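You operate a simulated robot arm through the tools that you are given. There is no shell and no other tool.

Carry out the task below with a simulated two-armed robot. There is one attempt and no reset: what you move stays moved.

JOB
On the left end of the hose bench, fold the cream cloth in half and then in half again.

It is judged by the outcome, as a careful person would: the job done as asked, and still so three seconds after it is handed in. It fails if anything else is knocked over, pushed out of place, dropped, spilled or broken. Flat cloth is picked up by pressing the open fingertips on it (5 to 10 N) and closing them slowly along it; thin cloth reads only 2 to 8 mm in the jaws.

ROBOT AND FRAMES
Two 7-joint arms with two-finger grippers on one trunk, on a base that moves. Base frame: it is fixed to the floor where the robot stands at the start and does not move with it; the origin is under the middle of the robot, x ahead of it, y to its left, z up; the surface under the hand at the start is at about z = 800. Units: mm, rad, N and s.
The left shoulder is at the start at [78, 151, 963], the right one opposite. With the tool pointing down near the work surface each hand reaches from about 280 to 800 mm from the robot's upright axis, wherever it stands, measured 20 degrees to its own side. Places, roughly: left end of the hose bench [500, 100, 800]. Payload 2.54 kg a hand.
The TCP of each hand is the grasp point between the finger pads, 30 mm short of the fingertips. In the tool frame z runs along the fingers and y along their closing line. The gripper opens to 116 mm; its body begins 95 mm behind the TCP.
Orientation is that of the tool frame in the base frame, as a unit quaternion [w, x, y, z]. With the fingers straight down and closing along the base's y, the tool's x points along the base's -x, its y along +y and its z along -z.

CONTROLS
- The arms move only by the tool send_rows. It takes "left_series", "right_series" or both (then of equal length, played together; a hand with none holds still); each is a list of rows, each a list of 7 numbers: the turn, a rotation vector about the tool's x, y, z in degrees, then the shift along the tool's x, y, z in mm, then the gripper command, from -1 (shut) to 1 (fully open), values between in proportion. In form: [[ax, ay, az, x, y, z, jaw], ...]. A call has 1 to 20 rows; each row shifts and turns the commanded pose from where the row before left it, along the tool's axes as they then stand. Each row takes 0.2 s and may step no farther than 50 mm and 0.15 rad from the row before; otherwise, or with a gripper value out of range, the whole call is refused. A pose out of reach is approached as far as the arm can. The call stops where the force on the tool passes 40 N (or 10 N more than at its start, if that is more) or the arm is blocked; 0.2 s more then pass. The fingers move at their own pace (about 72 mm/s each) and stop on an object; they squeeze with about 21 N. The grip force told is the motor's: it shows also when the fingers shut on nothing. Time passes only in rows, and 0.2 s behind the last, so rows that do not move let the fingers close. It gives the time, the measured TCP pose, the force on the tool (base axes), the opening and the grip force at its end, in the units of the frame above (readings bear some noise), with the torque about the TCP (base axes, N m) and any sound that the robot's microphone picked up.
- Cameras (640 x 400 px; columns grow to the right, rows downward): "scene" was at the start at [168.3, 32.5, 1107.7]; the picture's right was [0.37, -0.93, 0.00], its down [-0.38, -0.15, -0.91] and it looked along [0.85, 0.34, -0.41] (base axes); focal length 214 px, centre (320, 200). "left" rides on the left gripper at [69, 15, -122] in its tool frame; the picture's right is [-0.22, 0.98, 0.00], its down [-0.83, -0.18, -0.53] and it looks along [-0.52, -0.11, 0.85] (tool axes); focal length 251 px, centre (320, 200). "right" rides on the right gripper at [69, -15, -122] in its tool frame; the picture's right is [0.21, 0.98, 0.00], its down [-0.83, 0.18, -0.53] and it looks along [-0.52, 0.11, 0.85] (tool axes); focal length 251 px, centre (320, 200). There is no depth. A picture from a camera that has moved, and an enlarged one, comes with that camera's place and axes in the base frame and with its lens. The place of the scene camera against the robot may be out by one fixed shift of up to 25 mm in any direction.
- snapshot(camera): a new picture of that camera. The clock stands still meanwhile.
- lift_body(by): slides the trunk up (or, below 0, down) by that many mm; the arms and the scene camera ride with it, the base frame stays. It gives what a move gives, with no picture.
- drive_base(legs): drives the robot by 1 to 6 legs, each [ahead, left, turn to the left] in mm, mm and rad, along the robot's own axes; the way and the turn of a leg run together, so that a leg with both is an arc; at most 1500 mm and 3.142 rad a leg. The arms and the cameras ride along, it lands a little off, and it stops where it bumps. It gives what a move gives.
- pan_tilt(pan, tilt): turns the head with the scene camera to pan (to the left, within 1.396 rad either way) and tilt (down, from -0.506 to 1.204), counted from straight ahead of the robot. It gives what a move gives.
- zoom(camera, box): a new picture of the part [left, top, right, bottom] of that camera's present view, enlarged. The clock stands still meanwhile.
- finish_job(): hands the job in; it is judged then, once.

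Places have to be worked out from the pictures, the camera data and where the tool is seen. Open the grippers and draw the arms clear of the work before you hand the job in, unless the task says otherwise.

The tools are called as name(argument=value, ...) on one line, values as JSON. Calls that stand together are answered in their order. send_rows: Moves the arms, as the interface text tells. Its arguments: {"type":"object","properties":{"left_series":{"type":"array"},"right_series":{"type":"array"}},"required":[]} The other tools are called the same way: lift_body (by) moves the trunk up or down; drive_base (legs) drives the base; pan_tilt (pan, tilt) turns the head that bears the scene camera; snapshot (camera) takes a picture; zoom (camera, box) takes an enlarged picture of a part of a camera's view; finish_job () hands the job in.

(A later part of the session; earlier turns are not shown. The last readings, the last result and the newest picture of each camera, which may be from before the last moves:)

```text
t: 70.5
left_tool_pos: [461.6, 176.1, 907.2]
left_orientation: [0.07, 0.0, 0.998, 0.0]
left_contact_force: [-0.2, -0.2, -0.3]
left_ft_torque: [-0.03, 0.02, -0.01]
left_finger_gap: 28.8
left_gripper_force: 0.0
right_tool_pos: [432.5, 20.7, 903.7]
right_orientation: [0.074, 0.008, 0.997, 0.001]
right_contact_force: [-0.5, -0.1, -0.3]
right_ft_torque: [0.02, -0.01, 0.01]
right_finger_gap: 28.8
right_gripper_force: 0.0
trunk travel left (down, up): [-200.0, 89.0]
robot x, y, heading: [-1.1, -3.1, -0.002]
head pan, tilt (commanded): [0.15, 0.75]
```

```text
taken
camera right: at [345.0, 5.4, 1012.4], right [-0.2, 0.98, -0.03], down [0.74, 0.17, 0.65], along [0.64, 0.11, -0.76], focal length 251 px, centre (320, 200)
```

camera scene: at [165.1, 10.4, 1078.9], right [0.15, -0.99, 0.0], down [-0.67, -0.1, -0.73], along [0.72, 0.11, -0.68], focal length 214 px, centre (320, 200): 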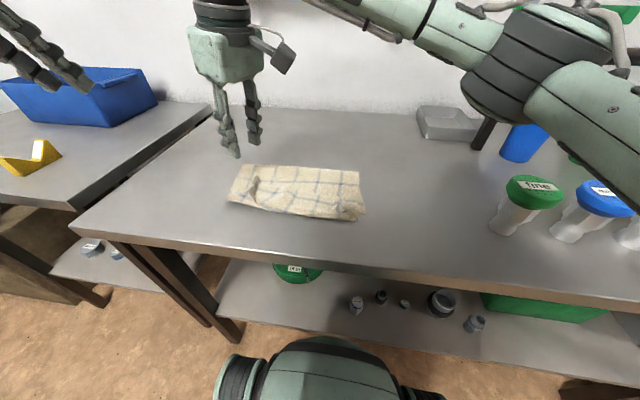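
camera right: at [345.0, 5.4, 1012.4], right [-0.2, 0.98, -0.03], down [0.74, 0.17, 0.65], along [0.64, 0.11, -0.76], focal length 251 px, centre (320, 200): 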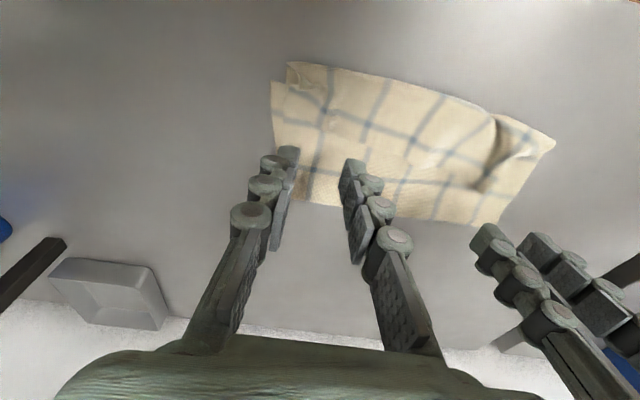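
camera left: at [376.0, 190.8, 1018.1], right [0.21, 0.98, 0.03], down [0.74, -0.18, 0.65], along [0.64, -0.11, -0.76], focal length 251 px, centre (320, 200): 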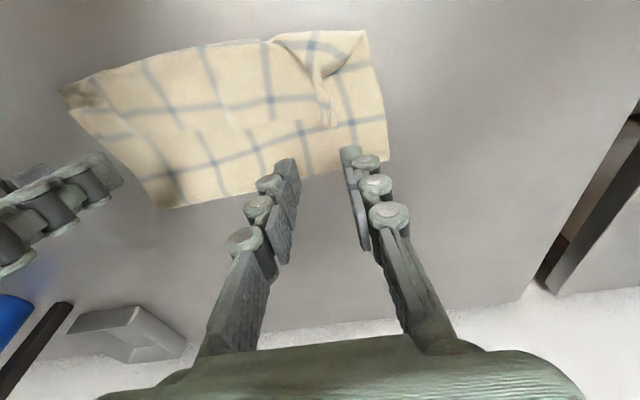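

zoom(camera="left", box=[180, 10, 420, 160])

zoom(camera="right", box=[240, 40, 560, 240])

```text
2.67 times, centred on (300, 85) of left
camera zoom: at [376.0, 190.8, 1018.1], right [0.21, 0.98, 0.03], down [0.74, -0.18, 0.65], along [0.64, -0.11, -0.76], focal length 670 px, centre (373, 507)
```

zoom: 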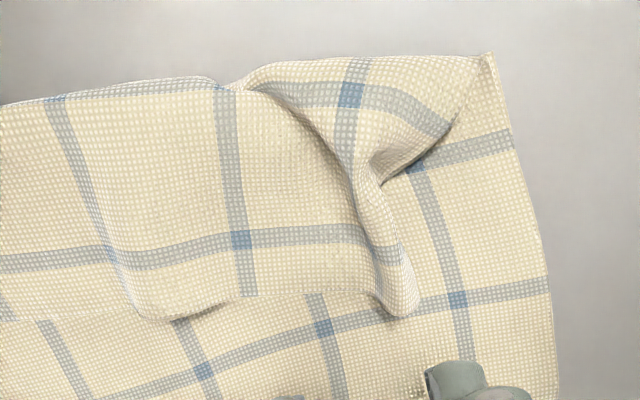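

```text
2.00 times, centred on (400, 140) of right
camera zoom: at [345.0, 5.4, 1012.4], right [-0.2, 0.98, -0.03], down [0.74, 0.17, 0.65], along [0.64, 0.11, -0.76], focal length 503 px, centre (160, 320)
```

zoom: 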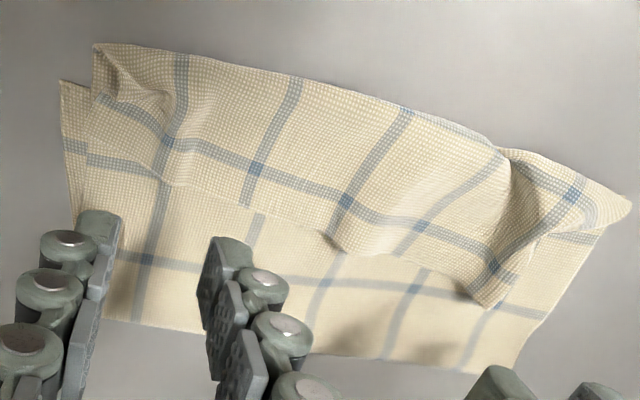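

The free edge of the flap runs from about [434, 5] to [456, 138], with the old pleat at y≈165–195. I lower both hands onto the edge (left at [452, 155], right at [434, 17]), stopping just above.

send_rows(left_series=[[0, 0, 0, 4.5, -5.2, 14.8, -0.5], [0, 0, 0, 4.5, -5.2, 14.8, -0.5], [0, 0, 0, 4.5, -5.2, 14.8, -0.5], [0, 0, 0, 4.5, -5.2, 14.6, -0.5], [0, 0, 0, 0, 0, 0, -0.5]], right_series=[[0, 0, 0, 1.6, -0.9, 14.3, -0.5], [0, 0, 0, 1.6, -0.9, 14.3, -0.5], [0, 0, 0, 1.6, -0.9, 14.3, -0.5], [0, 0, 0, 1.6, -0.9, 14.3, -0.5], [0, 0, 0, 0, 0, 0, -0.5]])

snapshot(camera="left")

snapshot(camera="right")

```text
t: 71.8
left_tool_pos: [455.0, 156.1, 846.0]
left_orientation: [0.071, -0.001, 0.997, 0.0]
left_contact_force: [-0.4, 0.5, -0.3]
left_ft_torque: [-0.01, -0.01, 0.01]
left_finger_gap: 29.0
left_gripper_force: 0.1
right_tool_pos: [434.8, 16.8, 846.9]
right_orientation: [0.074, 0.007, 0.997, 0.001]
right_contact_force: [0.0, 0.6, 0.8]
right_ft_torque: [-0.01, 0.02, 0.02]
right_finger_gap: 29.0
right_gripper_force: 0.0
trunk travel left (down, up): [-200.0, 89.0]
robot x, y, heading: [0.8, -0.1, -0.0]
head pan, tilt (commanded): [0.15, 0.75]
```

```text
taken
camera left: at [368.1, 171.2, 956.9], right [0.21, 0.98, 0.03], down [0.74, -0.18, 0.65], along [0.64, -0.11, -0.76], focal length 251 px, centre (320, 200)
```

left: 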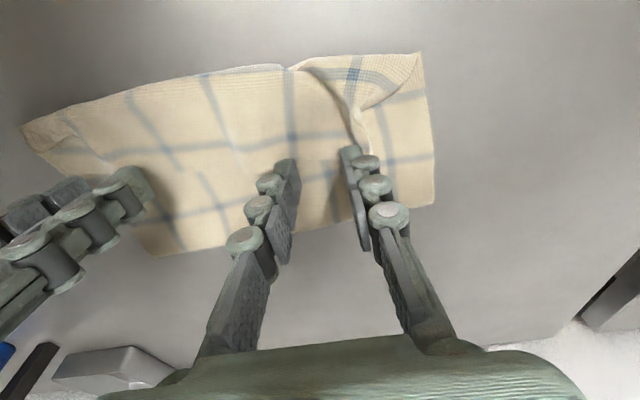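

```text
taken
camera right: at [348.9, 2.7, 955.5], right [-0.2, 0.98, -0.03], down [0.74, 0.17, 0.65], along [0.64, 0.11, -0.76], focal length 251 px, centre (320, 200)
```

right: 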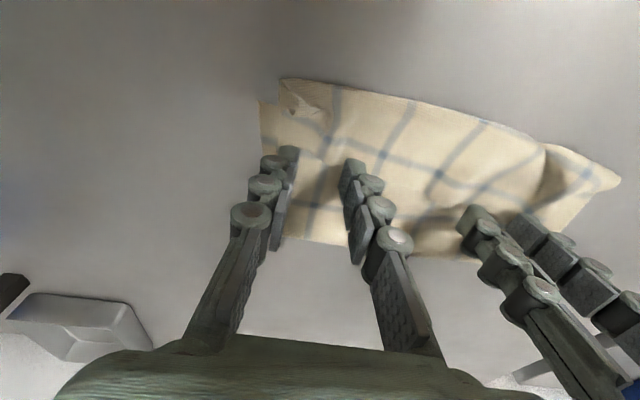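

Positions look right. I go down in small steps to find contact on the layered cloth.

send_rows(left_series=[[0, 0, 0, 0.5, 0, 2, -0.5], [0, 0, 0, 0.3, 0, 2, -0.5], [0, 0, 0, 0.3, 0, 2, -0.5], [0, 0, 0, 0, 0, 0, -0.5]], right_series=[[0, 0, 0, 0.3, 0, 2, -0.5], [0, 0, 0, 0.3, 0, 2, -0.5], [0, 0, 0, 0.3, 0, 2, -0.5], [0, 0, 0, 0, 0, 0, -0.5]])

```text
t: 72.8
left_tool_pos: [451.7, 156.2, 841.2]
left_orientation: [0.07, 0.0, 0.998, 0.0]
left_contact_force: [-0.6, -0.3, 0.6]
left_ft_torque: [-0.02, 0.0, -0.01]
left_finger_gap: 29.3
left_gripper_force: 0.1
right_tool_pos: [436.2, 16.6, 840.8]
right_orientation: [0.074, 0.006, 0.997, 0.001]
right_contact_force: [-1.0, -0.2, -0.1]
right_ft_torque: [0.0, 0.0, 0.02]
right_finger_gap: 29.2
right_gripper_force: 0.1
trunk travel left (down, up): [-200.0, 89.0]
robot x, y, heading: [-0.7, -2.1, 0.003]
head pan, tilt (commanded): [0.15, 0.75]
```

send_rows(left_series=[[0, 0, 0, 0.3, 0, 2, -0.5], [0, 0, 0, 0.15, 0, 1, -0.5], [0, 0, 0, 0.15, 0, 1, -0.5], [0, 0, 0, 0, 0, 0, -0.5]], right_series=[[0, 0, 0, 0.3, 0, 2, -0.5], [0, 0, 0, 0.15, 0, 1, -0.5], [0, 0, 0, 0.15, 0, 1, -0.5], [0, 0, 0, 0, 0, 0, -0.5]])

```text
t: 73.8
left_tool_pos: [453.3, 156.0, 836.2]
left_orientation: [0.07, 0.001, 0.998, 0.0]
left_contact_force: [0.7, -0.8, 0.4]
left_ft_torque: [-0.04, -0.02, -0.01]
left_finger_gap: 29.3
left_gripper_force: 0.0
right_tool_pos: [433.1, 16.2, 836.9]
right_orientation: [0.073, 0.006, 0.997, 0.001]
right_contact_force: [-0.3, 0.0, 0.5]
right_ft_torque: [0.01, -0.03, -0.01]
right_finger_gap: 29.0
right_gripper_force: 0.0
trunk travel left (down, up): [-200.0, 89.0]
robot x, y, heading: [2.3, 0.6, 0.001]
head pan, tilt (commanded): [0.15, 0.75]
```

send_rows(left_series=[[0, 0, 0, 0.15, 0, 1, -0.5], [0, 0, 0, 0.15, 0, 1, -0.5], [0, 0, 0, 0.15, 0, 1, -0.5], [0, 0, 0, 0, 0, 0, -0.5]], right_series=[[0, 0, 0, 0.15, 0, 1, -0.5], [0, 0, 0, 0.15, 0, 1, -0.5], [0, 0, 0, 0.15, 0, 1, -0.5], [0, 0, 0, 0, 0, 0, -0.5]])

```text
t: 74.8
left_tool_pos: [451.4, 154.8, 832.8]
left_orientation: [0.072, 0.0, 0.997, 0.0]
left_contact_force: [0.2, -0.1, 2.7]
left_ft_torque: [0.07, 0.0, 0.01]
left_finger_gap: 29.1
left_gripper_force: 0.0
right_tool_pos: [434.1, 16.0, 834.6]
right_orientation: [0.073, 0.006, 0.997, 0.001]
right_contact_force: [0.4, -0.7, 0.3]
right_ft_torque: [0.02, 0.0, 0.01]
right_finger_gap: 28.9
right_gripper_force: 0.1
trunk travel left (down, up): [-200.0, 89.0]
robot x, y, heading: [0.2, -0.6, 0.002]
head pan, tilt (commanded): [0.15, 0.75]
```

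send_rows(left_series=[[0, 0, 0, 0.1, 0, 0.7, -0.5], [0, 0, 0, 0, 0, 0, -0.5], [0, 0, 0, 0, 0, 0, -0.5]], right_series=[[0, 0, 0, 0.15, 0, 1, -0.5], [0, 0, 0, 0.15, 0, 1, -0.5], [0, 0, 0, 0, 0, 0, -0.5]])

```text
t: 75.5
left_tool_pos: [452.0, 154.7, 832.9]
left_orientation: [0.072, 0.0, 0.997, 0.0]
left_contact_force: [-0.3, 0.3, 3.1]
left_ft_torque: [-0.01, 0.02, 0.02]
left_finger_gap: 29.0
left_gripper_force: 0.1
right_tool_pos: [435.4, 16.2, 833.5]
right_orientation: [0.075, 0.007, 0.997, 0.001]
right_contact_force: [-0.2, 0.8, 7.1]
right_ft_torque: [-0.06, 0.07, -0.01]
right_finger_gap: 28.9
right_gripper_force: 0.1
trunk travel left (down, up): [-200.0, 89.0]
robot x, y, heading: [4.8, 1.2, -0.001]
head pan, tilt (commanded): [0.15, 0.75]
```

Right is at 7 N, left at 3 N. I press the left 1.2 mm more and close both slowly.

send_rows(left_series=[[0, 0, 0, 0.15, 0, 1.2, -0.5], [0, 0, 0, 0, 0, 0, -0.56], [0, 0, 0, 0, 0, 0.2, -0.62], [0, 0, 0, 0, 0, 0, -0.68], [0, 0, 0, 0, 0, 0.2, -0.74], [0, 0, 0, 0, 0, 0, -0.8], [0, 0, 0, 0, 0, 0, -0.86], [0, 0, 0, 0, 0, 0, -0.92], [0, 0, 0, 0, 0, 0, -1], [0, 0, 0, 0, 0, 0, -1], [0, 0, 0, 0, 0, 0, -1]], right_series=[[0, 0, 0, 0, 0, 0, -0.5], [0, 0, 0, 0, 0, 0, -0.56], [0, 0, 0, 0, 0, 0.2, -0.62], [0, 0, 0, 0, 0, 0, -0.68], [0, 0, 0, 0, 0, 0, -0.74], [0, 0, 0, 0, 0, 0, -0.8], [0, 0, 0, 0, 0, 0, -0.86], [0, 0, 0, 0, 0, 0, -0.92], [0, 0, 0, 0, 0, 0, -1], [0, 0, 0, 0, 0, 0, -1], [0, 0, 0, 0, 0, 0, -1]])

snapshot(camera="left")

snapshot(camera="right")

```text
t: 78.0
left_tool_pos: [453.0, 154.7, 832.2]
left_orientation: [0.07, 0.0, 0.998, -0.001]
left_contact_force: [-0.8, -3.2, 3.8]
left_ft_torque: [-0.14, -0.01, 0.07]
left_finger_gap: 5.2
left_gripper_force: 20.6
right_tool_pos: [433.4, 16.8, 833.0]
right_orientation: [0.073, 0.007, 0.997, 0.001]
right_contact_force: [0.4, 4.1, 0.0]
right_ft_torque: [0.12, -0.01, -0.02]
right_finger_gap: 2.1
right_gripper_force: 20.6
trunk travel left (down, up): [-200.0, 89.0]
robot x, y, heading: [-1.5, 1.7, 0.002]
head pan, tilt (commanded): [0.15, 0.75]
```

```text
taken
camera left: at [366.3, 170.1, 943.6], right [0.21, 0.98, 0.03], down [0.74, -0.18, 0.65], along [0.64, -0.12, -0.76], focal length 251 px, centre (320, 200)
```

left: 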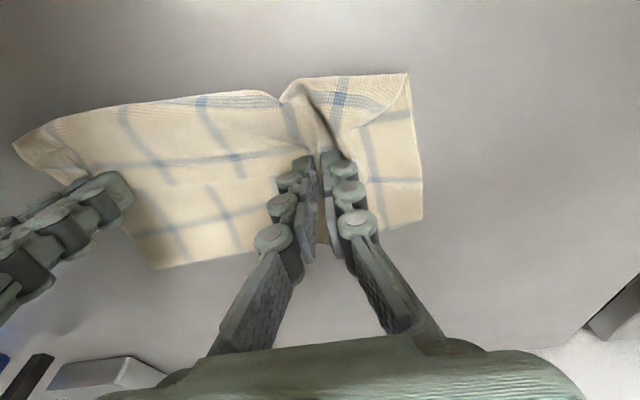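

```text
taken
camera right: at [347.2, 2.2, 942.2], right [-0.2, 0.98, -0.03], down [0.74, 0.17, 0.65], along [0.64, 0.11, -0.76], focal length 251 px, centre (320, 200)
```

right: 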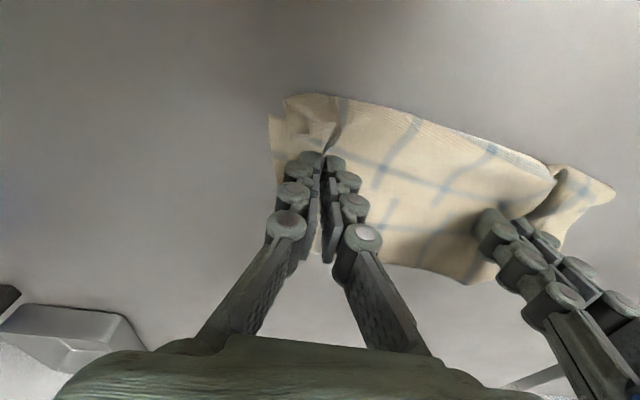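

Left holds thicker cloth (5.2 mm), right 2.1 mm. I lift 45 mm and check what came up.

send_rows(left_series=[[0, 0, 0, -2, 0, -15, -1], [0, 0, 0, -2, 0, -15, -1], [0, 0, 0, -2, 0, -15, -1], [0, 0, 0, 0, 0, 0, -1]], right_series=[[0, 0, 0, -2, 0, -15, -1], [0, 0, 0, -2, 0, -15, -1], [0, 0, 0, -2, 0, -15, -1], [0, 0, 0, 0, 0, 0, -1]])

snapshot(camera="left")

snapshot(camera="right")

snapshot(camera="scene")

```text
t: 79.0
left_tool_pos: [451.1, 155.7, 879.2]
left_orientation: [0.071, 0.0, 0.997, -0.001]
left_contact_force: [-1.3, -5.2, 0.3]
left_ft_torque: [-0.18, 0.02, 0.03]
left_finger_gap: 4.3
left_gripper_force: 21.1
right_tool_pos: [434.3, 15.2, 879.0]
right_orientation: [0.073, 0.007, 0.997, 0.001]
right_contact_force: [-0.1, 4.6, -0.4]
right_ft_torque: [0.17, 0.02, 0.01]
right_finger_gap: 2.2
right_gripper_force: 20.8
trunk travel left (down, up): [-200.0, 89.0]
robot x, y, heading: [-0.8, -0.9, 0.002]
head pan, tilt (commanded): [0.15, 0.75]
```

```text
taken
camera left: at [365.4, 171.2, 990.2], right [0.21, 0.98, 0.03], down [0.74, -0.18, 0.65], along [0.64, -0.12, -0.76], focal length 251 px, centre (320, 200)
```

left: 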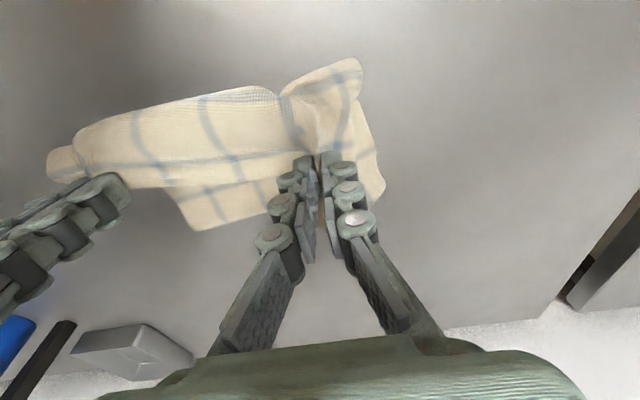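

```text
taken
camera right: at [347.2, 0.4, 988.1], right [-0.2, 0.98, -0.03], down [0.74, 0.17, 0.65], along [0.64, 0.11, -0.76], focal length 251 px, centre (320, 200)
```

right: 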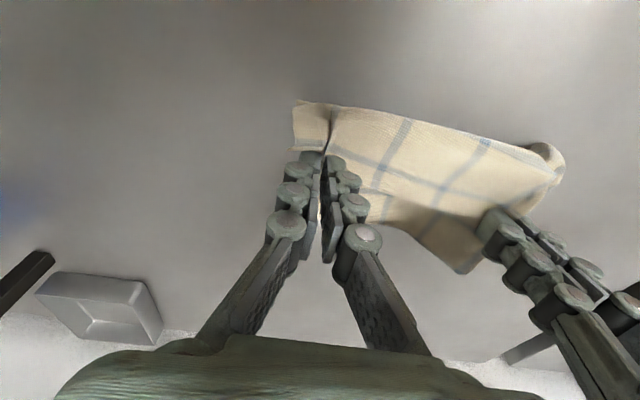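

```text
taken
camera scene: at [165.1, 10.4, 1078.9], right [0.15, -0.99, 0.0], down [-0.67, -0.1, -0.73], along [0.72, 0.11, -0.68], focal length 214 px, centre (320, 200)
```

scene: 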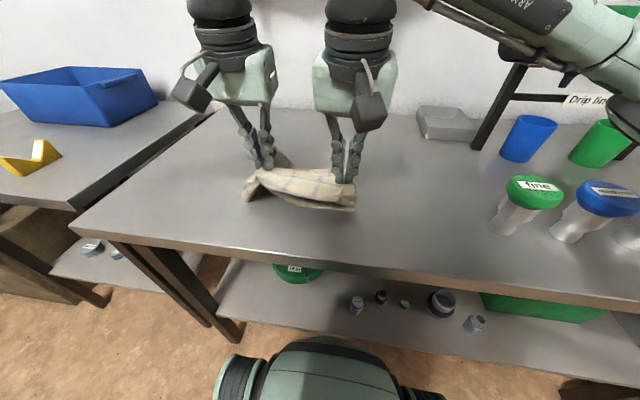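

zoom(camera="scene", box=[225, 130, 375, 225])

zoom(camera="left", box=[40, 40, 400, 240])

zoom(camera="right", box=[260, 80, 600, 290])

```text
4.21 times, centred on (300, 178) of scene
camera zoom: at [165.1, 10.4, 1078.9], right [0.15, -0.99, 0.0], down [-0.67, -0.1, -0.73], along [0.72, 0.11, -0.68], focal length 903 px, centre (404, 295)
```

zoom: 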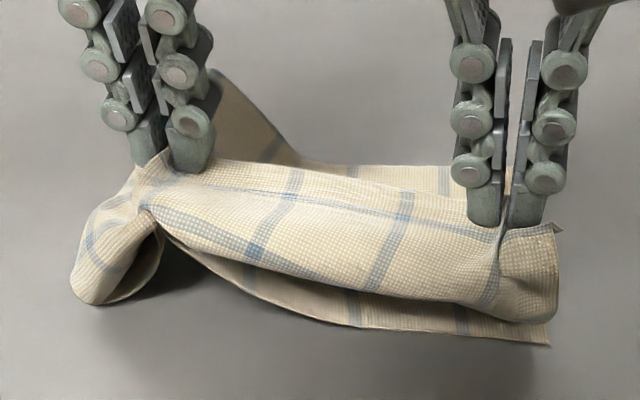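

```text
1.78 times, centred on (220, 140) of left
camera zoom: at [365.4, 171.2, 990.2], right [0.21, 0.98, 0.03], down [0.74, -0.18, 0.65], along [0.64, -0.12, -0.76], focal length 447 px, centre (498, 307)
```

zoom: 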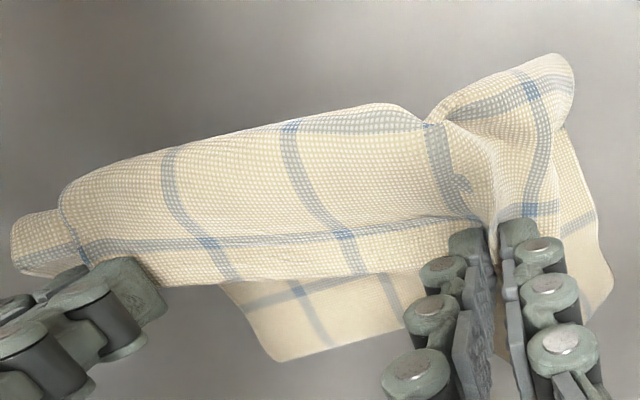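

```text
1.88 times, centred on (430, 185) of right
camera zoom: at [347.2, 0.4, 988.1], right [-0.2, 0.98, -0.03], down [0.74, 0.17, 0.65], along [0.64, 0.11, -0.76], focal length 473 px, centre (113, 228)
```

zoom: 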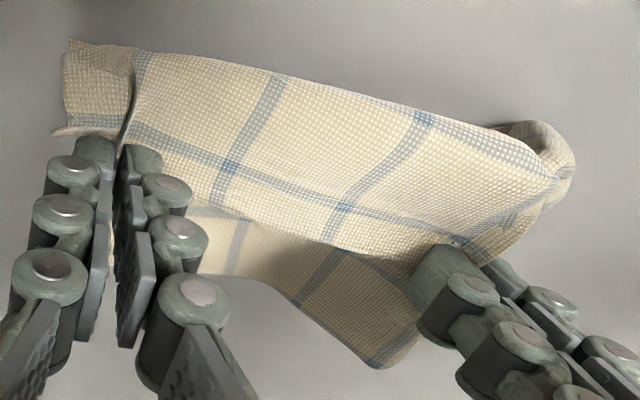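

The left pinch took all layers, lifting the whole left end, while the right has only the free flap. I set both back down, release only the left gently, and keep the right's hold.

send_rows(left_series=[[0, 0, 0, 2, 0, 15, -1], [0, 0, 0, 2, 0, 15, -1], [0, 0, 0, 1.8, 0, 13, -1], [0, 0, 0, 0, 0, 0, -0.9], [0, 0, 0, 0, 0, 0, -0.8], [0, 0, 0, 0, 0, 0, -0.7], [0, 0, 0, 0, 0, 0, -0.6], [0, 0, 0, 0, 0, 0, -0.5], [0, 0, 0, 0, 0, 0, -0.4], [0, 0, 0, 0, 0, 0, -0.4], [0, 0, 0, -1, 0, -8, -0.3], [0, 0, 0, -4, 0, -30, -0.3], [0, 0, 0, -4, 0, -30, -0.3]], right_series=[[0, 0, 0, 2, 0, 15, -1], [0, 0, 0, 2, 0, 15, -1], [0, 0, 0, 1.4, 0, 11, -1], [0, 0, 0, 0, 0, 0, -1], [0, 0, 0, 0, 0, 0, -1], [0, 0, 0, 0, 0, 0, -1], [0, 0, 0, 0, 0, 0, -1], [0, 0, 0, 0, 0, 0, -1], [0, 0, 0, 0, 0, 0, -1], [0, 0, 0, 0, 0, 0, -1], [0, 0, 0, 0, 0, 0, -1], [0, 0, 0, 0, 0, 0, -1], [0, 0, 0, 0, 0, 0, -1]])

snapshot(camera="left")

zoom(camera="scene", box=[205, 130, 385, 240])

```text
t: 81.8
left_tool_pos: [453.9, 157.4, 902.2]
left_orientation: [0.07, 0.001, 0.998, 0.0]
left_contact_force: [0.1, -0.6, 0.4]
left_ft_torque: [-0.04, -0.05, -0.03]
left_finger_gap: 40.7
left_gripper_force: 0.1
right_tool_pos: [433.8, 16.1, 836.0]
right_orientation: [0.073, 0.007, 0.997, 0.001]
right_contact_force: [0.1, 0.1, 0.8]
right_ft_torque: [0.02, -0.01, -0.01]
right_finger_gap: 2.2
right_gripper_force: 20.7
trunk travel left (down, up): [-200.0, 89.0]
robot x, y, heading: [3.0, -0.5, 0.005]
head pan, tilt (commanded): [0.15, 0.75]
```

```text
taken
camera left: at [366.8, 172.3, 1013.9], right [0.21, 0.98, 0.03], down [0.74, -0.18, 0.65], along [0.64, -0.11, -0.76], focal length 251 px, centre (320, 200)
```

left: 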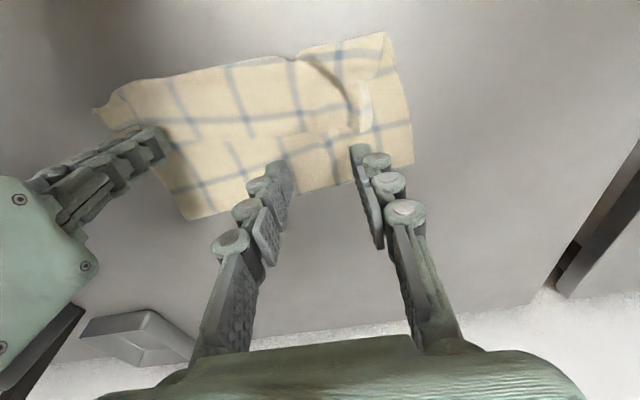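

```text
3.56 times, centred on (295, 185) of scene
camera zoom: at [165.0, 10.4, 1078.9], right [0.15, -0.99, 0.0], down [-0.67, -0.1, -0.73], along [0.72, 0.11, -0.68], focal length 763 px, centre (409, 253)
```

zoom: 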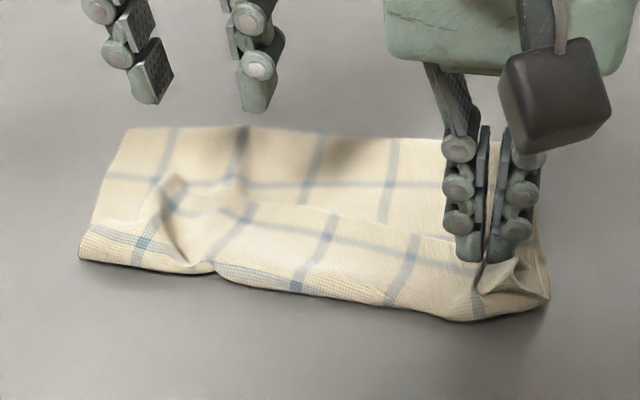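

The cloth settled back as before. Now the right hand lifts its part of the flap and carries it toward the robot so it unrolls over the near edge.

send_rows(right_series=[[0, 0, 0, -2, 0, -20, -1], [0, 0, 0, 0, 0, -22, -1], [0, 0, 0, 10, 0, -14, -1], [0, 0, 0, 18, 0, -6, -1], [0, 0, 0, 20, 0, -3, -1], [0, 0, 0, 20, 0, -1, -1], [0, 0, 0, 15, 0, 2, -1], [0, 0, 0, 0, 0, 0, -1]])

snapshot(camera="left")

zoom(camera="scene", box=[205, 130, 385, 250])

```text
t: 83.5
left_tool_pos: [453.4, 155.8, 902.5]
left_orientation: [0.071, 0.0, 0.997, 0.0]
left_contact_force: [0.0, 0.2, 0.7]
left_ft_torque: [-0.02, 0.01, 0.0]
left_finger_gap: 40.3
left_gripper_force: 0.1
right_tool_pos: [345.6, 16.4, 886.6]
right_orientation: [0.073, 0.006, 0.997, 0.001]
right_contact_force: [-0.5, -0.6, 0.1]
right_ft_torque: [0.01, 0.02, -0.03]
right_finger_gap: 2.1
right_gripper_force: 21.2
trunk travel left (down, up): [-200.0, 89.0]
robot x, y, heading: [1.4, -3.1, 0.0]
head pan, tilt (commanded): [0.15, 0.75]
```

```text
taken
camera left: at [367.1, 172.3, 1013.5], right [0.21, 0.98, 0.03], down [0.74, -0.18, 0.65], along [0.64, -0.11, -0.76], focal length 251 px, centre (320, 200)
```

left: 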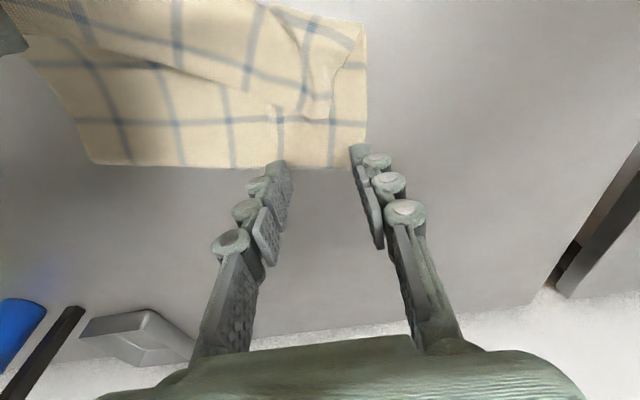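

```text
3.33 times, centred on (295, 190) of scene
camera zoom: at [165.1, 10.4, 1078.9], right [0.15, -0.99, 0.0], down [-0.67, -0.1, -0.73], along [0.72, 0.11, -0.68], focal length 715 px, centre (403, 233)
```

zoom: 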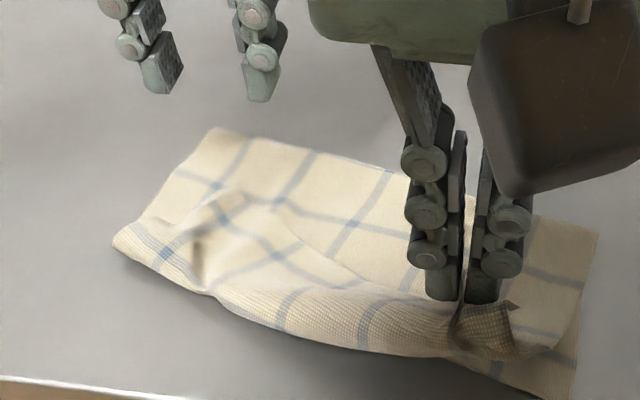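

The right hand pulled too far and dragged the cloth's right side toward the robot. I take a look through the right camera before deciding how to release.

snapshot(camera="right")

snapshot(camera="scene")

```text
taken
camera right: at [258.5, 3.0, 996.6], right [-0.2, 0.98, -0.03], down [0.74, 0.17, 0.65], along [0.64, 0.11, -0.76], focal length 251 px, centre (320, 200)
```

right: 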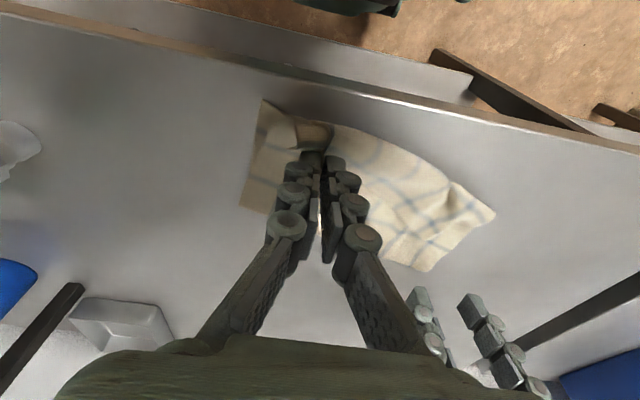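

```text
taken
camera scene: at [165.1, 10.4, 1078.9], right [0.15, -0.99, 0.0], down [-0.67, -0.1, -0.73], along [0.72, 0.11, -0.68], focal length 214 px, centre (320, 200)
```

scene: 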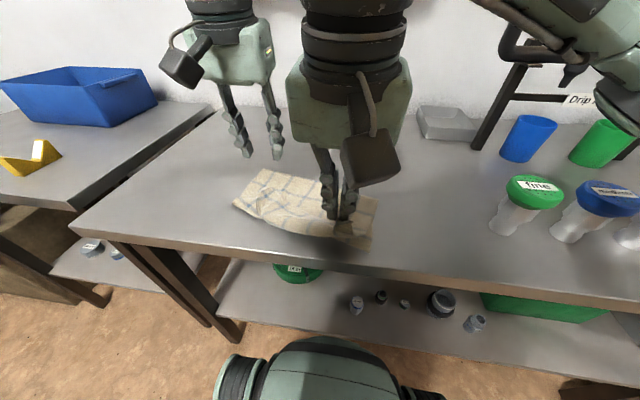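

The cloth is still all on the bench but rotated, so the cleanest course is to unfold it and redo the fold with a better release. The right hand, which holds the free edge near its right corner, carries it up and over to the far side.

send_rows(left_series=[[0, 0, 0, 0, 20, -20, -0.3], [0, 0, 0, 0, 20, -20, -0.3], [0, 0, 0, 0, 25, -20, -0.3], [0, 0, 0, 0, 25, 0, -0.3], [0, 0, 0, 0, 20, 0, -0.3], [0, 0, 0, 0, 0, 0, -0.3], [0, 0, 0, 0, 0, 0, -0.3], [0, 0, 0, 0, 0, 0, -0.3], [0, 0, 0, 0, 0, 0, -0.3], [0, 0, 0, 0, 0, 0, -0.3], [0, 0, 0, 0, 0, 0, -0.3]], right_series=[[0, 0, 0, -7, -2, -22, -1], [0, 0, 0, -33, -6, -20.6, -1], [0, 0, 0, -41.7, -8, -9.3, -1], [0, 0, 0, -40.3, -10, 0.6, -1], [0, 0, 0, -38.9, -12, 10.5, -1], [0, 0, 0, -37.5, -12, 20.4, -1], [0, 0, 0, -31.2, -11, 29.6, -1], [0, 0, 0, -21.3, -8, 28.2, -1], [0, 0, 0, -14.3, -7, 27.3, -1], [0, 0, 0, -3.9, -2, 12, -1], [0, 0, 0, 0, 0, 0, -1]])

snapshot(camera="scene")

snapshot(camera="right")

```text
t: 86.0
left_tool_pos: [444.7, 266.5, 960.9]
left_orientation: [0.07, 0.0, 0.998, 0.0]
left_contact_force: [-0.1, -0.1, -1.1]
left_ft_torque: [-0.02, 0.02, -0.01]
left_finger_gap: 40.8
left_gripper_force: 0.1
right_tool_pos: [621.6, -62.9, 852.5]
right_orientation: [0.074, 0.007, 0.997, 0.001]
right_contact_force: [0.9, 0.4, -0.6]
right_ft_torque: [-0.04, 0.0, -0.04]
right_finger_gap: 2.1
right_gripper_force: 20.8
trunk travel left (down, up): [-200.0, 89.0]
robot x, y, heading: [-1.0, -2.0, 0.001]
head pan, tilt (commanded): [0.15, 0.75]
```

```text
taken
camera scene: at [165.1, 10.4, 1078.9], right [0.15, -0.99, 0.0], down [-0.67, -0.1, -0.73], along [0.72, 0.11, -0.68], focal length 214 px, centre (320, 200)
```

scene: 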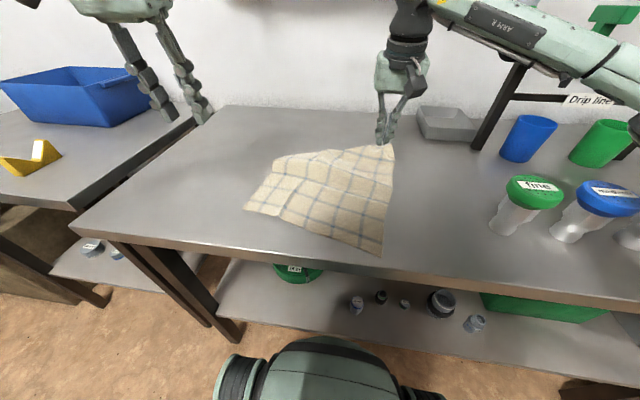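

```text
taken
camera right: at [534.9, -77.9, 961.3], right [-0.2, 0.98, -0.03], down [0.74, 0.17, 0.65], along [0.64, 0.11, -0.76], focal length 251 px, centre (320, 200)
```

right: 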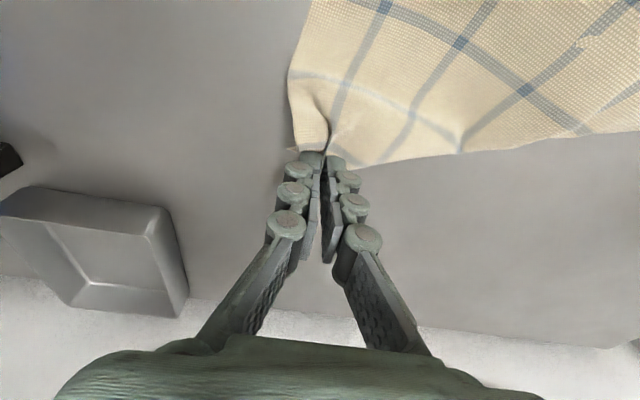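

The right side is unfolded. I zoom in to see the remaining folded part at the left.

zoom(camera="scene", box=[230, 130, 410, 265])

snapshot(camera="left")

```text
2.96 times, centred on (320, 198) of scene
camera zoom: at [165.1, 10.4, 1078.9], right [0.15, -0.99, 0.0], down [-0.67, -0.1, -0.73], along [0.72, 0.11, -0.68], focal length 636 px, centre (320, 207)
```

zoom: 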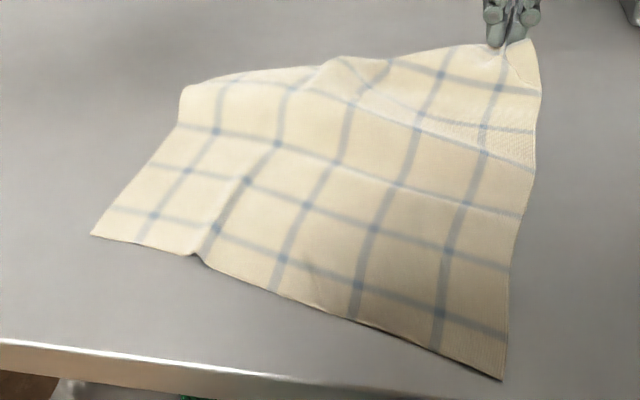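

```text
taken
camera left: at [358.7, 281.3, 1072.0], right [0.21, 0.98, 0.03], down [0.74, -0.18, 0.65], along [0.64, -0.11, -0.76], focal length 251 px, centre (320, 200)
```

left: 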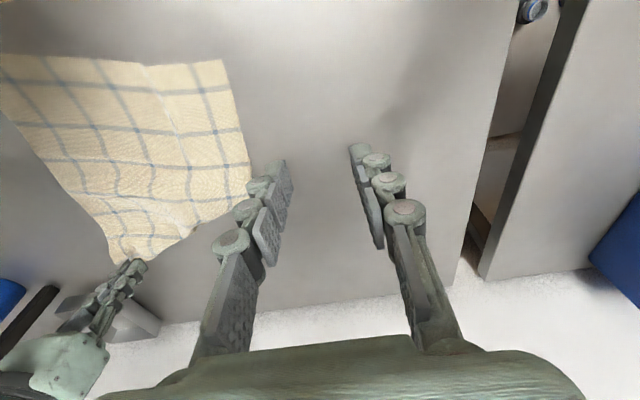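

zoom(camera="left", box=[0, 40, 280, 280])

zoom(camera="right", box=[260, 0, 640, 190])

```text
1.67 times, centred on (140, 160) of left
camera zoom: at [358.7, 281.3, 1072.0], right [0.21, 0.98, 0.03], down [0.74, -0.18, 0.65], along [0.64, -0.11, -0.76], focal length 419 px, centre (620, 267)
```

zoom: 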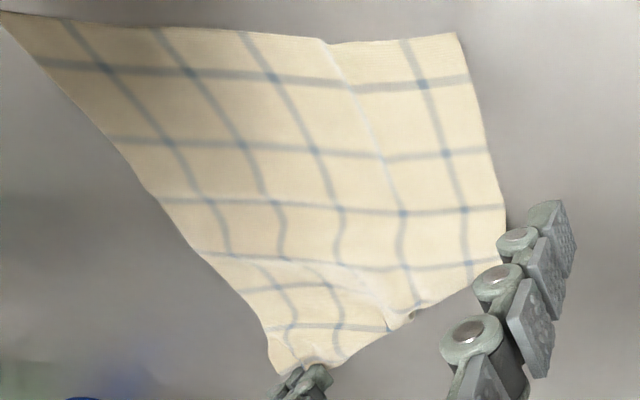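

```text
1.68 times, centred on (450, 95) of right
camera zoom: at [534.9, -77.9, 961.3], right [-0.2, 0.98, -0.03], down [0.74, 0.17, 0.65], along [0.64, 0.11, -0.76], focal length 424 px, centre (101, 377)
```

zoom: 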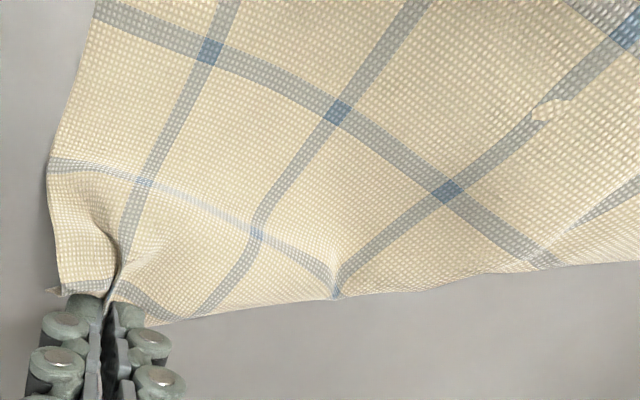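

Some of the far-left part still seems tucked. I move the left hand (high) over to look at that area from above.

send_rows(left_series=[[0, 0, 0, -20, -5, 2, -0.3], [0, 0, 0, -25, -5, 2, -0.3], [0, 0, 0, -25, -5, 2, -0.3], [0, 0, 0, -20, 0, 0, -0.3], [0, 0, 0, 0, 0, 0, -0.3]])

zoom(camera="left", box=[0, 0, 320, 200])

```text
t: 87.2
left_tool_pos: [534.6, 251.6, 972.1]
left_orientation: [0.071, 0.0, 0.997, 0.0]
left_contact_force: [-0.5, 0.3, 0.2]
left_ft_torque: [0.03, 0.01, -0.04]
left_finger_gap: 40.5
left_gripper_force: 0.0
right_tool_pos: [622.4, -63.6, 852.3]
right_orientation: [0.074, 0.007, 0.997, 0.001]
right_contact_force: [0.0, 0.1, 2.5]
right_ft_torque: [0.0, 0.01, 0.0]
right_finger_gap: 1.2
right_gripper_force: 21.2
trunk travel left (down, up): [-200.0, 89.0]
robot x, y, heading: [-1.8, -3.0, 0.001]
head pan, tilt (commanded): [0.15, 0.75]
```

```text
2.00 times, centred on (160, 100) of left
camera zoom: at [448.2, 266.9, 1083.5], right [0.21, 0.98, 0.03], down [0.74, -0.18, 0.65], along [0.64, -0.12, -0.76], focal length 503 px, centre (640, 400)
```

zoom: 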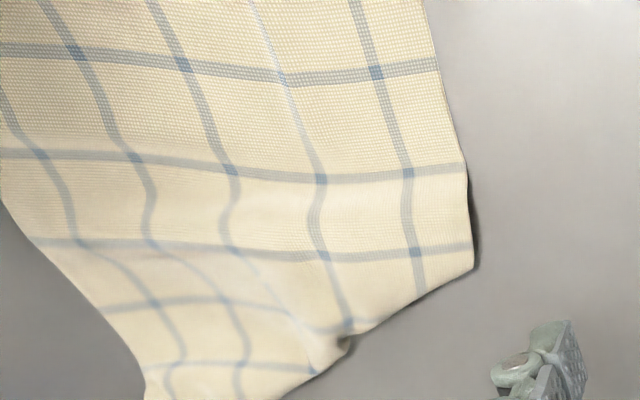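

The far-left triangle is tucked under along a diagonal from about [560, 149] to [610, −30]. First I lay the right hand's corner down and release it.

send_rows(right_series=[[0, 0, 0, 1, 0, 8, -1], [0, 0, 0, 1, 0, 7, -1], [0, 0, 0, 0.3, 0, 2, -0.9], [0, 0, 0, 0, 0, 0, -0.75], [0, 0, 0, 0, 0, 0, -0.6], [0, 0, 0, 0, 0, 0, -0.45], [0, 0, 0, 0, 0, 0, -0.3], [0, 0, 0, 0, 0, -5, -0.3], [0, 0, 0, -2, 0, -25, -0.3], [0, 0, 0, -3, 0, -30, -0.3], [0, 0, 0, 0, 0, 0, -0.3]])

snapshot(camera="scene")

snapshot(camera="right")

```text
t: 89.5
left_tool_pos: [533.9, 251.8, 972.1]
left_orientation: [0.071, 0.0, 0.997, 0.0]
left_contact_force: [1.0, 0.8, -0.2]
left_ft_torque: [0.01, 0.01, 0.01]
left_finger_gap: 40.5
left_gripper_force: 0.0
right_tool_pos: [614.3, -62.6, 892.0]
right_orientation: [0.073, 0.007, 0.997, 0.002]
right_contact_force: [0.0, 0.4, 0.5]
right_ft_torque: [0.01, 0.02, -0.02]
right_finger_gap: 40.9
right_gripper_force: 0.1
trunk travel left (down, up): [-200.0, 89.0]
robot x, y, heading: [1.2, 1.9, -0.0]
head pan, tilt (commanded): [0.15, 0.75]
```

```text
taken
camera scene: at [165.2, 10.4, 1078.9], right [0.15, -0.99, 0.0], down [-0.67, -0.1, -0.73], along [0.72, 0.11, -0.68], focal length 214 px, centre (320, 200)
```

scene: 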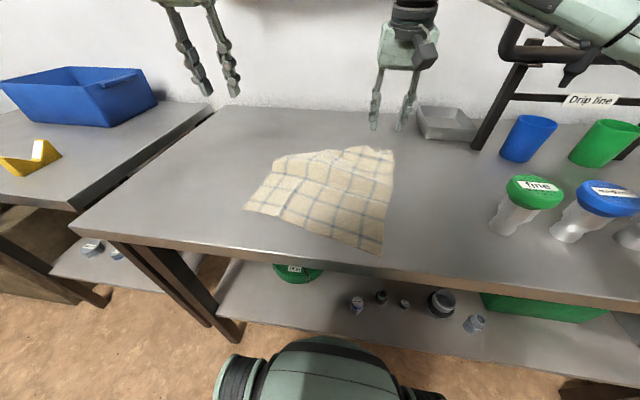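

```text
taken
camera right: at [527.8, -77.0, 1000.9], right [-0.2, 0.98, -0.03], down [0.74, 0.17, 0.65], along [0.64, 0.11, -0.76], focal length 251 px, centre (320, 200)
```

right: 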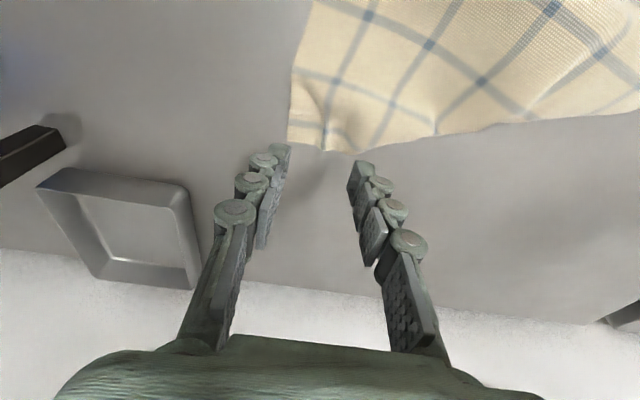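

The far-right corner lies flat at about [635, −88]. I move the right hand over the diagonal fold's left part (left hand moves aside) and look.

send_rows(left_series=[[0, 0, 0, 8, 20, 0, -0.3], [0, 0, 0, 8, 20, 0, -0.3], [0, 0, 0, 8, 20, 0, -0.3], [0, 0, 0, 8, 20, 0, -0.3], [0, 0, 0, 0, 0, 0, -0.3], [0, 0, 0, 0, 0, 0, -0.3]], right_series=[[0, 0, 0, 8.3, 30, -1.2, -0.3], [0, 0, 0, 8.3, 30, -1.2, -0.3], [0, 0, 0, 8.3, 30, -1.2, -0.3], [0, 0, 0, 8.3, 30, -1.2, -0.3], [0, 0, 0, 8.3, 30, -1.2, -0.3], [0, 0, 0, 0, 0, 0, -0.3]])

snapshot(camera="right")

zoom(camera="right", box=[200, 40, 520, 240])

```text
t: 91.0
left_tool_pos: [501.8, 329.1, 965.8]
left_orientation: [0.071, 0.0, 0.997, 0.0]
left_contact_force: [0.9, 0.6, 0.7]
left_ft_torque: [-0.03, -0.05, -0.03]
left_finger_gap: 40.7
left_gripper_force: 0.0
right_tool_pos: [580.0, 86.4, 893.7]
right_orientation: [0.074, 0.006, 0.997, 0.002]
right_contact_force: [1.5, 0.5, 0.0]
right_ft_torque: [-0.01, 0.01, 0.02]
right_finger_gap: 40.5
right_gripper_force: 0.0
trunk travel left (down, up): [-200.0, 89.0]
robot x, y, heading: [-2.8, -1.1, -0.001]
head pan, tilt (commanded): [0.15, 0.75]
```

```text
taken
camera right: at [492.2, 73.3, 1003.5], right [-0.2, 0.98, -0.03], down [0.74, 0.17, 0.65], along [0.64, 0.11, -0.76], focal length 251 px, centre (320, 200)
```

right: 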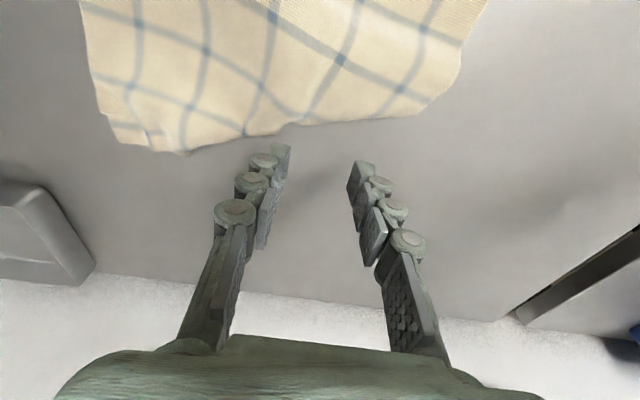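

```text
2.00 times, centred on (360, 140) of right
camera zoom: at [492.2, 73.3, 1003.5], right [-0.2, 0.98, -0.03], down [0.74, 0.17, 0.65], along [0.64, 0.11, -0.76], focal length 503 px, centre (240, 320)
```

zoom: 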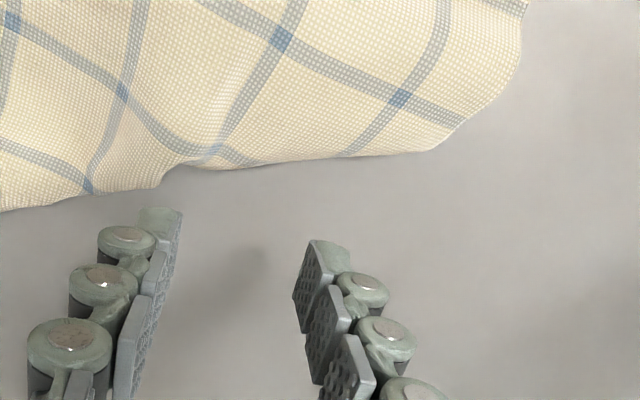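

The fold boundary runs from [556, 162] through [571, 109] to [583, 69]. I lower the right hand onto it at y≈115 to pick up the fold.

send_rows(right_series=[[0, 0, 0, 6.9, 9.5, 15.2, -0.4], [0, 0, 0, 6.9, 9.5, 15.2, -0.4], [0, 0, 0, 6.9, 9.5, 15.2, -0.4], [0, 0, 0, 0.4, 0, 3, -0.4], [0, 0, 0, 0.4, 0, 3, -0.4], [0, 0, 0, 0, 0, 0, -0.4]])

```text
t: 92.3
left_tool_pos: [500.9, 330.5, 967.9]
left_orientation: [0.071, 0.0, 0.997, 0.0]
left_contact_force: [0.3, -0.4, -0.2]
left_ft_torque: [0.01, -0.04, 0.04]
left_finger_gap: 40.5
left_gripper_force: 0.0
right_tool_pos: [564.9, 115.4, 838.7]
right_orientation: [0.074, 0.007, 0.997, 0.002]
right_contact_force: [-0.3, -0.3, 0.5]
right_ft_torque: [-0.01, 0.01, -0.02]
right_finger_gap: 34.9
right_gripper_force: 0.0
trunk travel left (down, up): [-200.0, 89.0]
robot x, y, heading: [-1.7, -2.2, -0.008]
head pan, tilt (commanded): [0.15, 0.75]
```

send_rows(right_series=[[0, 0, 0, 0.3, 0, 2, -0.4], [0, 0, 0, 0.15, 0, 1, -0.4], [0, 0, 0, 0.15, 0, 1, -0.4], [0, 0, 0, 0, 0, 0, -0.4]])

```text
t: 93.3
left_tool_pos: [500.4, 329.0, 965.7]
left_orientation: [0.07, -0.001, 0.998, 0.001]
left_contact_force: [1.0, -0.7, 0.0]
left_ft_torque: [0.01, -0.01, 0.01]
left_finger_gap: 40.6
left_gripper_force: 0.1
right_tool_pos: [565.0, 116.8, 836.5]
right_orientation: [0.074, 0.008, 0.997, 0.001]
right_contact_force: [-0.1, -0.9, 1.3]
right_ft_torque: [0.01, -0.02, 0.01]
right_finger_gap: 35.0
right_gripper_force: 0.1
trunk travel left (down, up): [-200.0, 89.0]
robot x, y, heading: [-1.4, -2.0, 0.003]
head pan, tilt (commanded): [0.15, 0.75]
```

send_rows(right_series=[[0, 0, 0, 0.15, 0, 1.3, -0.4], [0, 0, 0, 0.15, 0, 1, -0.4], [0, 0, 0, 0, 0, 0, -0.4], [0, 0, 0, 0, 0, 0, -0.46], [0, 0, 0, 0, 0, 0.2, -0.52], [0, 0, 0, 0, 0, 0, -0.58], [0, 0, 0, 0, 0, 0.2, -0.64], [0, 0, 0, 0, 0, 0, -0.7], [0, 0, 0, 0, 0, 0, -0.76], [0, 0, 0, 0, 0, 0, -0.82], [0, 0, 0, 0, 0, 0, -0.9], [0, 0, 0, 0, 0, 0, -1], [0, 0, 0, 0, 0, 0, -1], [0, 0, 0, 0, 0, 0, -1]])

snapshot(camera="right")

```text
t: 96.3
left_tool_pos: [501.3, 329.9, 965.0]
left_orientation: [0.071, 0.0, 0.997, 0.0]
left_contact_force: [-0.2, -0.1, 0.4]
left_ft_torque: [0.02, -0.03, -0.01]
left_finger_gap: 40.8
left_gripper_force: 0.1
right_tool_pos: [564.3, 114.7, 833.0]
right_orientation: [0.073, 0.007, 0.997, 0.001]
right_contact_force: [-0.6, 0.1, 0.0]
right_ft_torque: [-0.02, -0.03, 0.0]
right_finger_gap: 2.8
right_gripper_force: 21.6
trunk travel left (down, up): [-200.0, 89.0]
robot x, y, heading: [1.6, 0.8, -0.002]
head pan, tilt (commanded): [0.15, 0.75]
```

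```text
taken
camera right: at [478.3, 101.2, 942.1], right [-0.2, 0.98, -0.03], down [0.74, 0.17, 0.65], along [0.64, 0.11, -0.76], focal length 251 px, centre (320, 200)
```

right: 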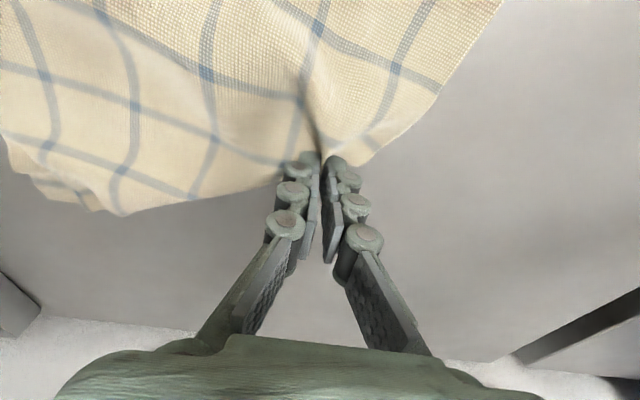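

It has the fold (2.8 mm). I lift it up and slightly back to let the tucked part hang free.

send_rows(right_series=[[0, 0, 0, -1, 0, -20, -1], [0, 0, 0, 2, 0, -24, -1], [0, 0, 0, 5, 0, -25, -1], [0, 0, 0, 8, 0, -25, -1], [0, 0, 0, 10, 0, -24, -1], [0, 0, 0, 10, 0, -20, -1], [0, 0, 0, 0, 0, 0, -1]])

snapshot(camera="scene")

snapshot(camera="right")

snapshot(camera="left")

```text
t: 98.0
left_tool_pos: [502.1, 329.2, 965.5]
left_orientation: [0.071, 0.0, 0.998, -0.001]
left_contact_force: [-1.0, 0.1, 0.2]
left_ft_torque: [-0.01, 0.0, 0.01]
left_finger_gap: 40.6
left_gripper_force: 0.1
right_tool_pos: [513.1, 114.3, 962.9]
right_orientation: [0.073, 0.007, 0.997, 0.002]
right_contact_force: [-0.1, 0.3, -1.8]
right_ft_torque: [-0.04, 0.0, -0.01]
right_finger_gap: 3.4
right_gripper_force: 20.7
trunk travel left (down, up): [-200.0, 89.0]
robot x, y, heading: [2.0, -0.7, 0.002]
head pan, tilt (commanded): [0.15, 0.75]
```

```text
taken
camera scene: at [165.2, 10.4, 1078.9], right [0.15, -0.99, 0.0], down [-0.67, -0.1, -0.73], along [0.72, 0.11, -0.68], focal length 214 px, centre (320, 200)
```

scene: 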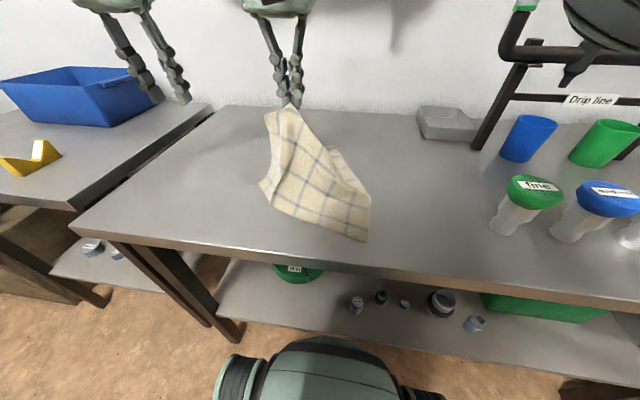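

```text
taken
camera right: at [426.4, 100.3, 1071.9], right [-0.2, 0.98, -0.03], down [0.74, 0.17, 0.65], along [0.64, 0.11, -0.76], focal length 251 px, centre (320, 200)
```

right: 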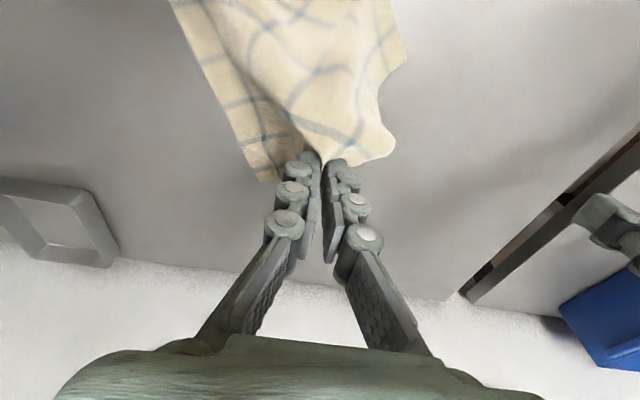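

```text
taken
camera left: at [415.6, 344.8, 1077.6], right [0.21, 0.98, 0.03], down [0.74, -0.18, 0.65], along [0.64, -0.11, -0.76], focal length 251 px, centre (320, 200)
```

left: 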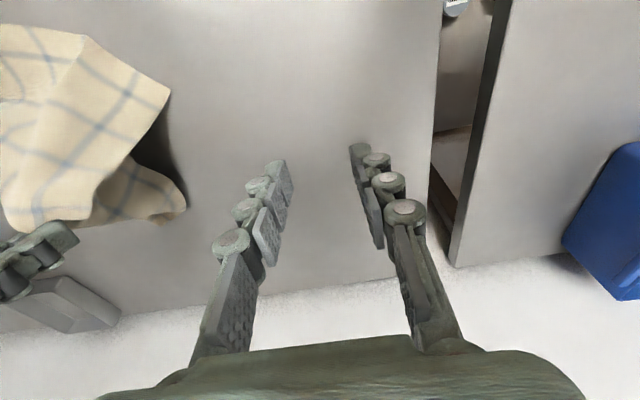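

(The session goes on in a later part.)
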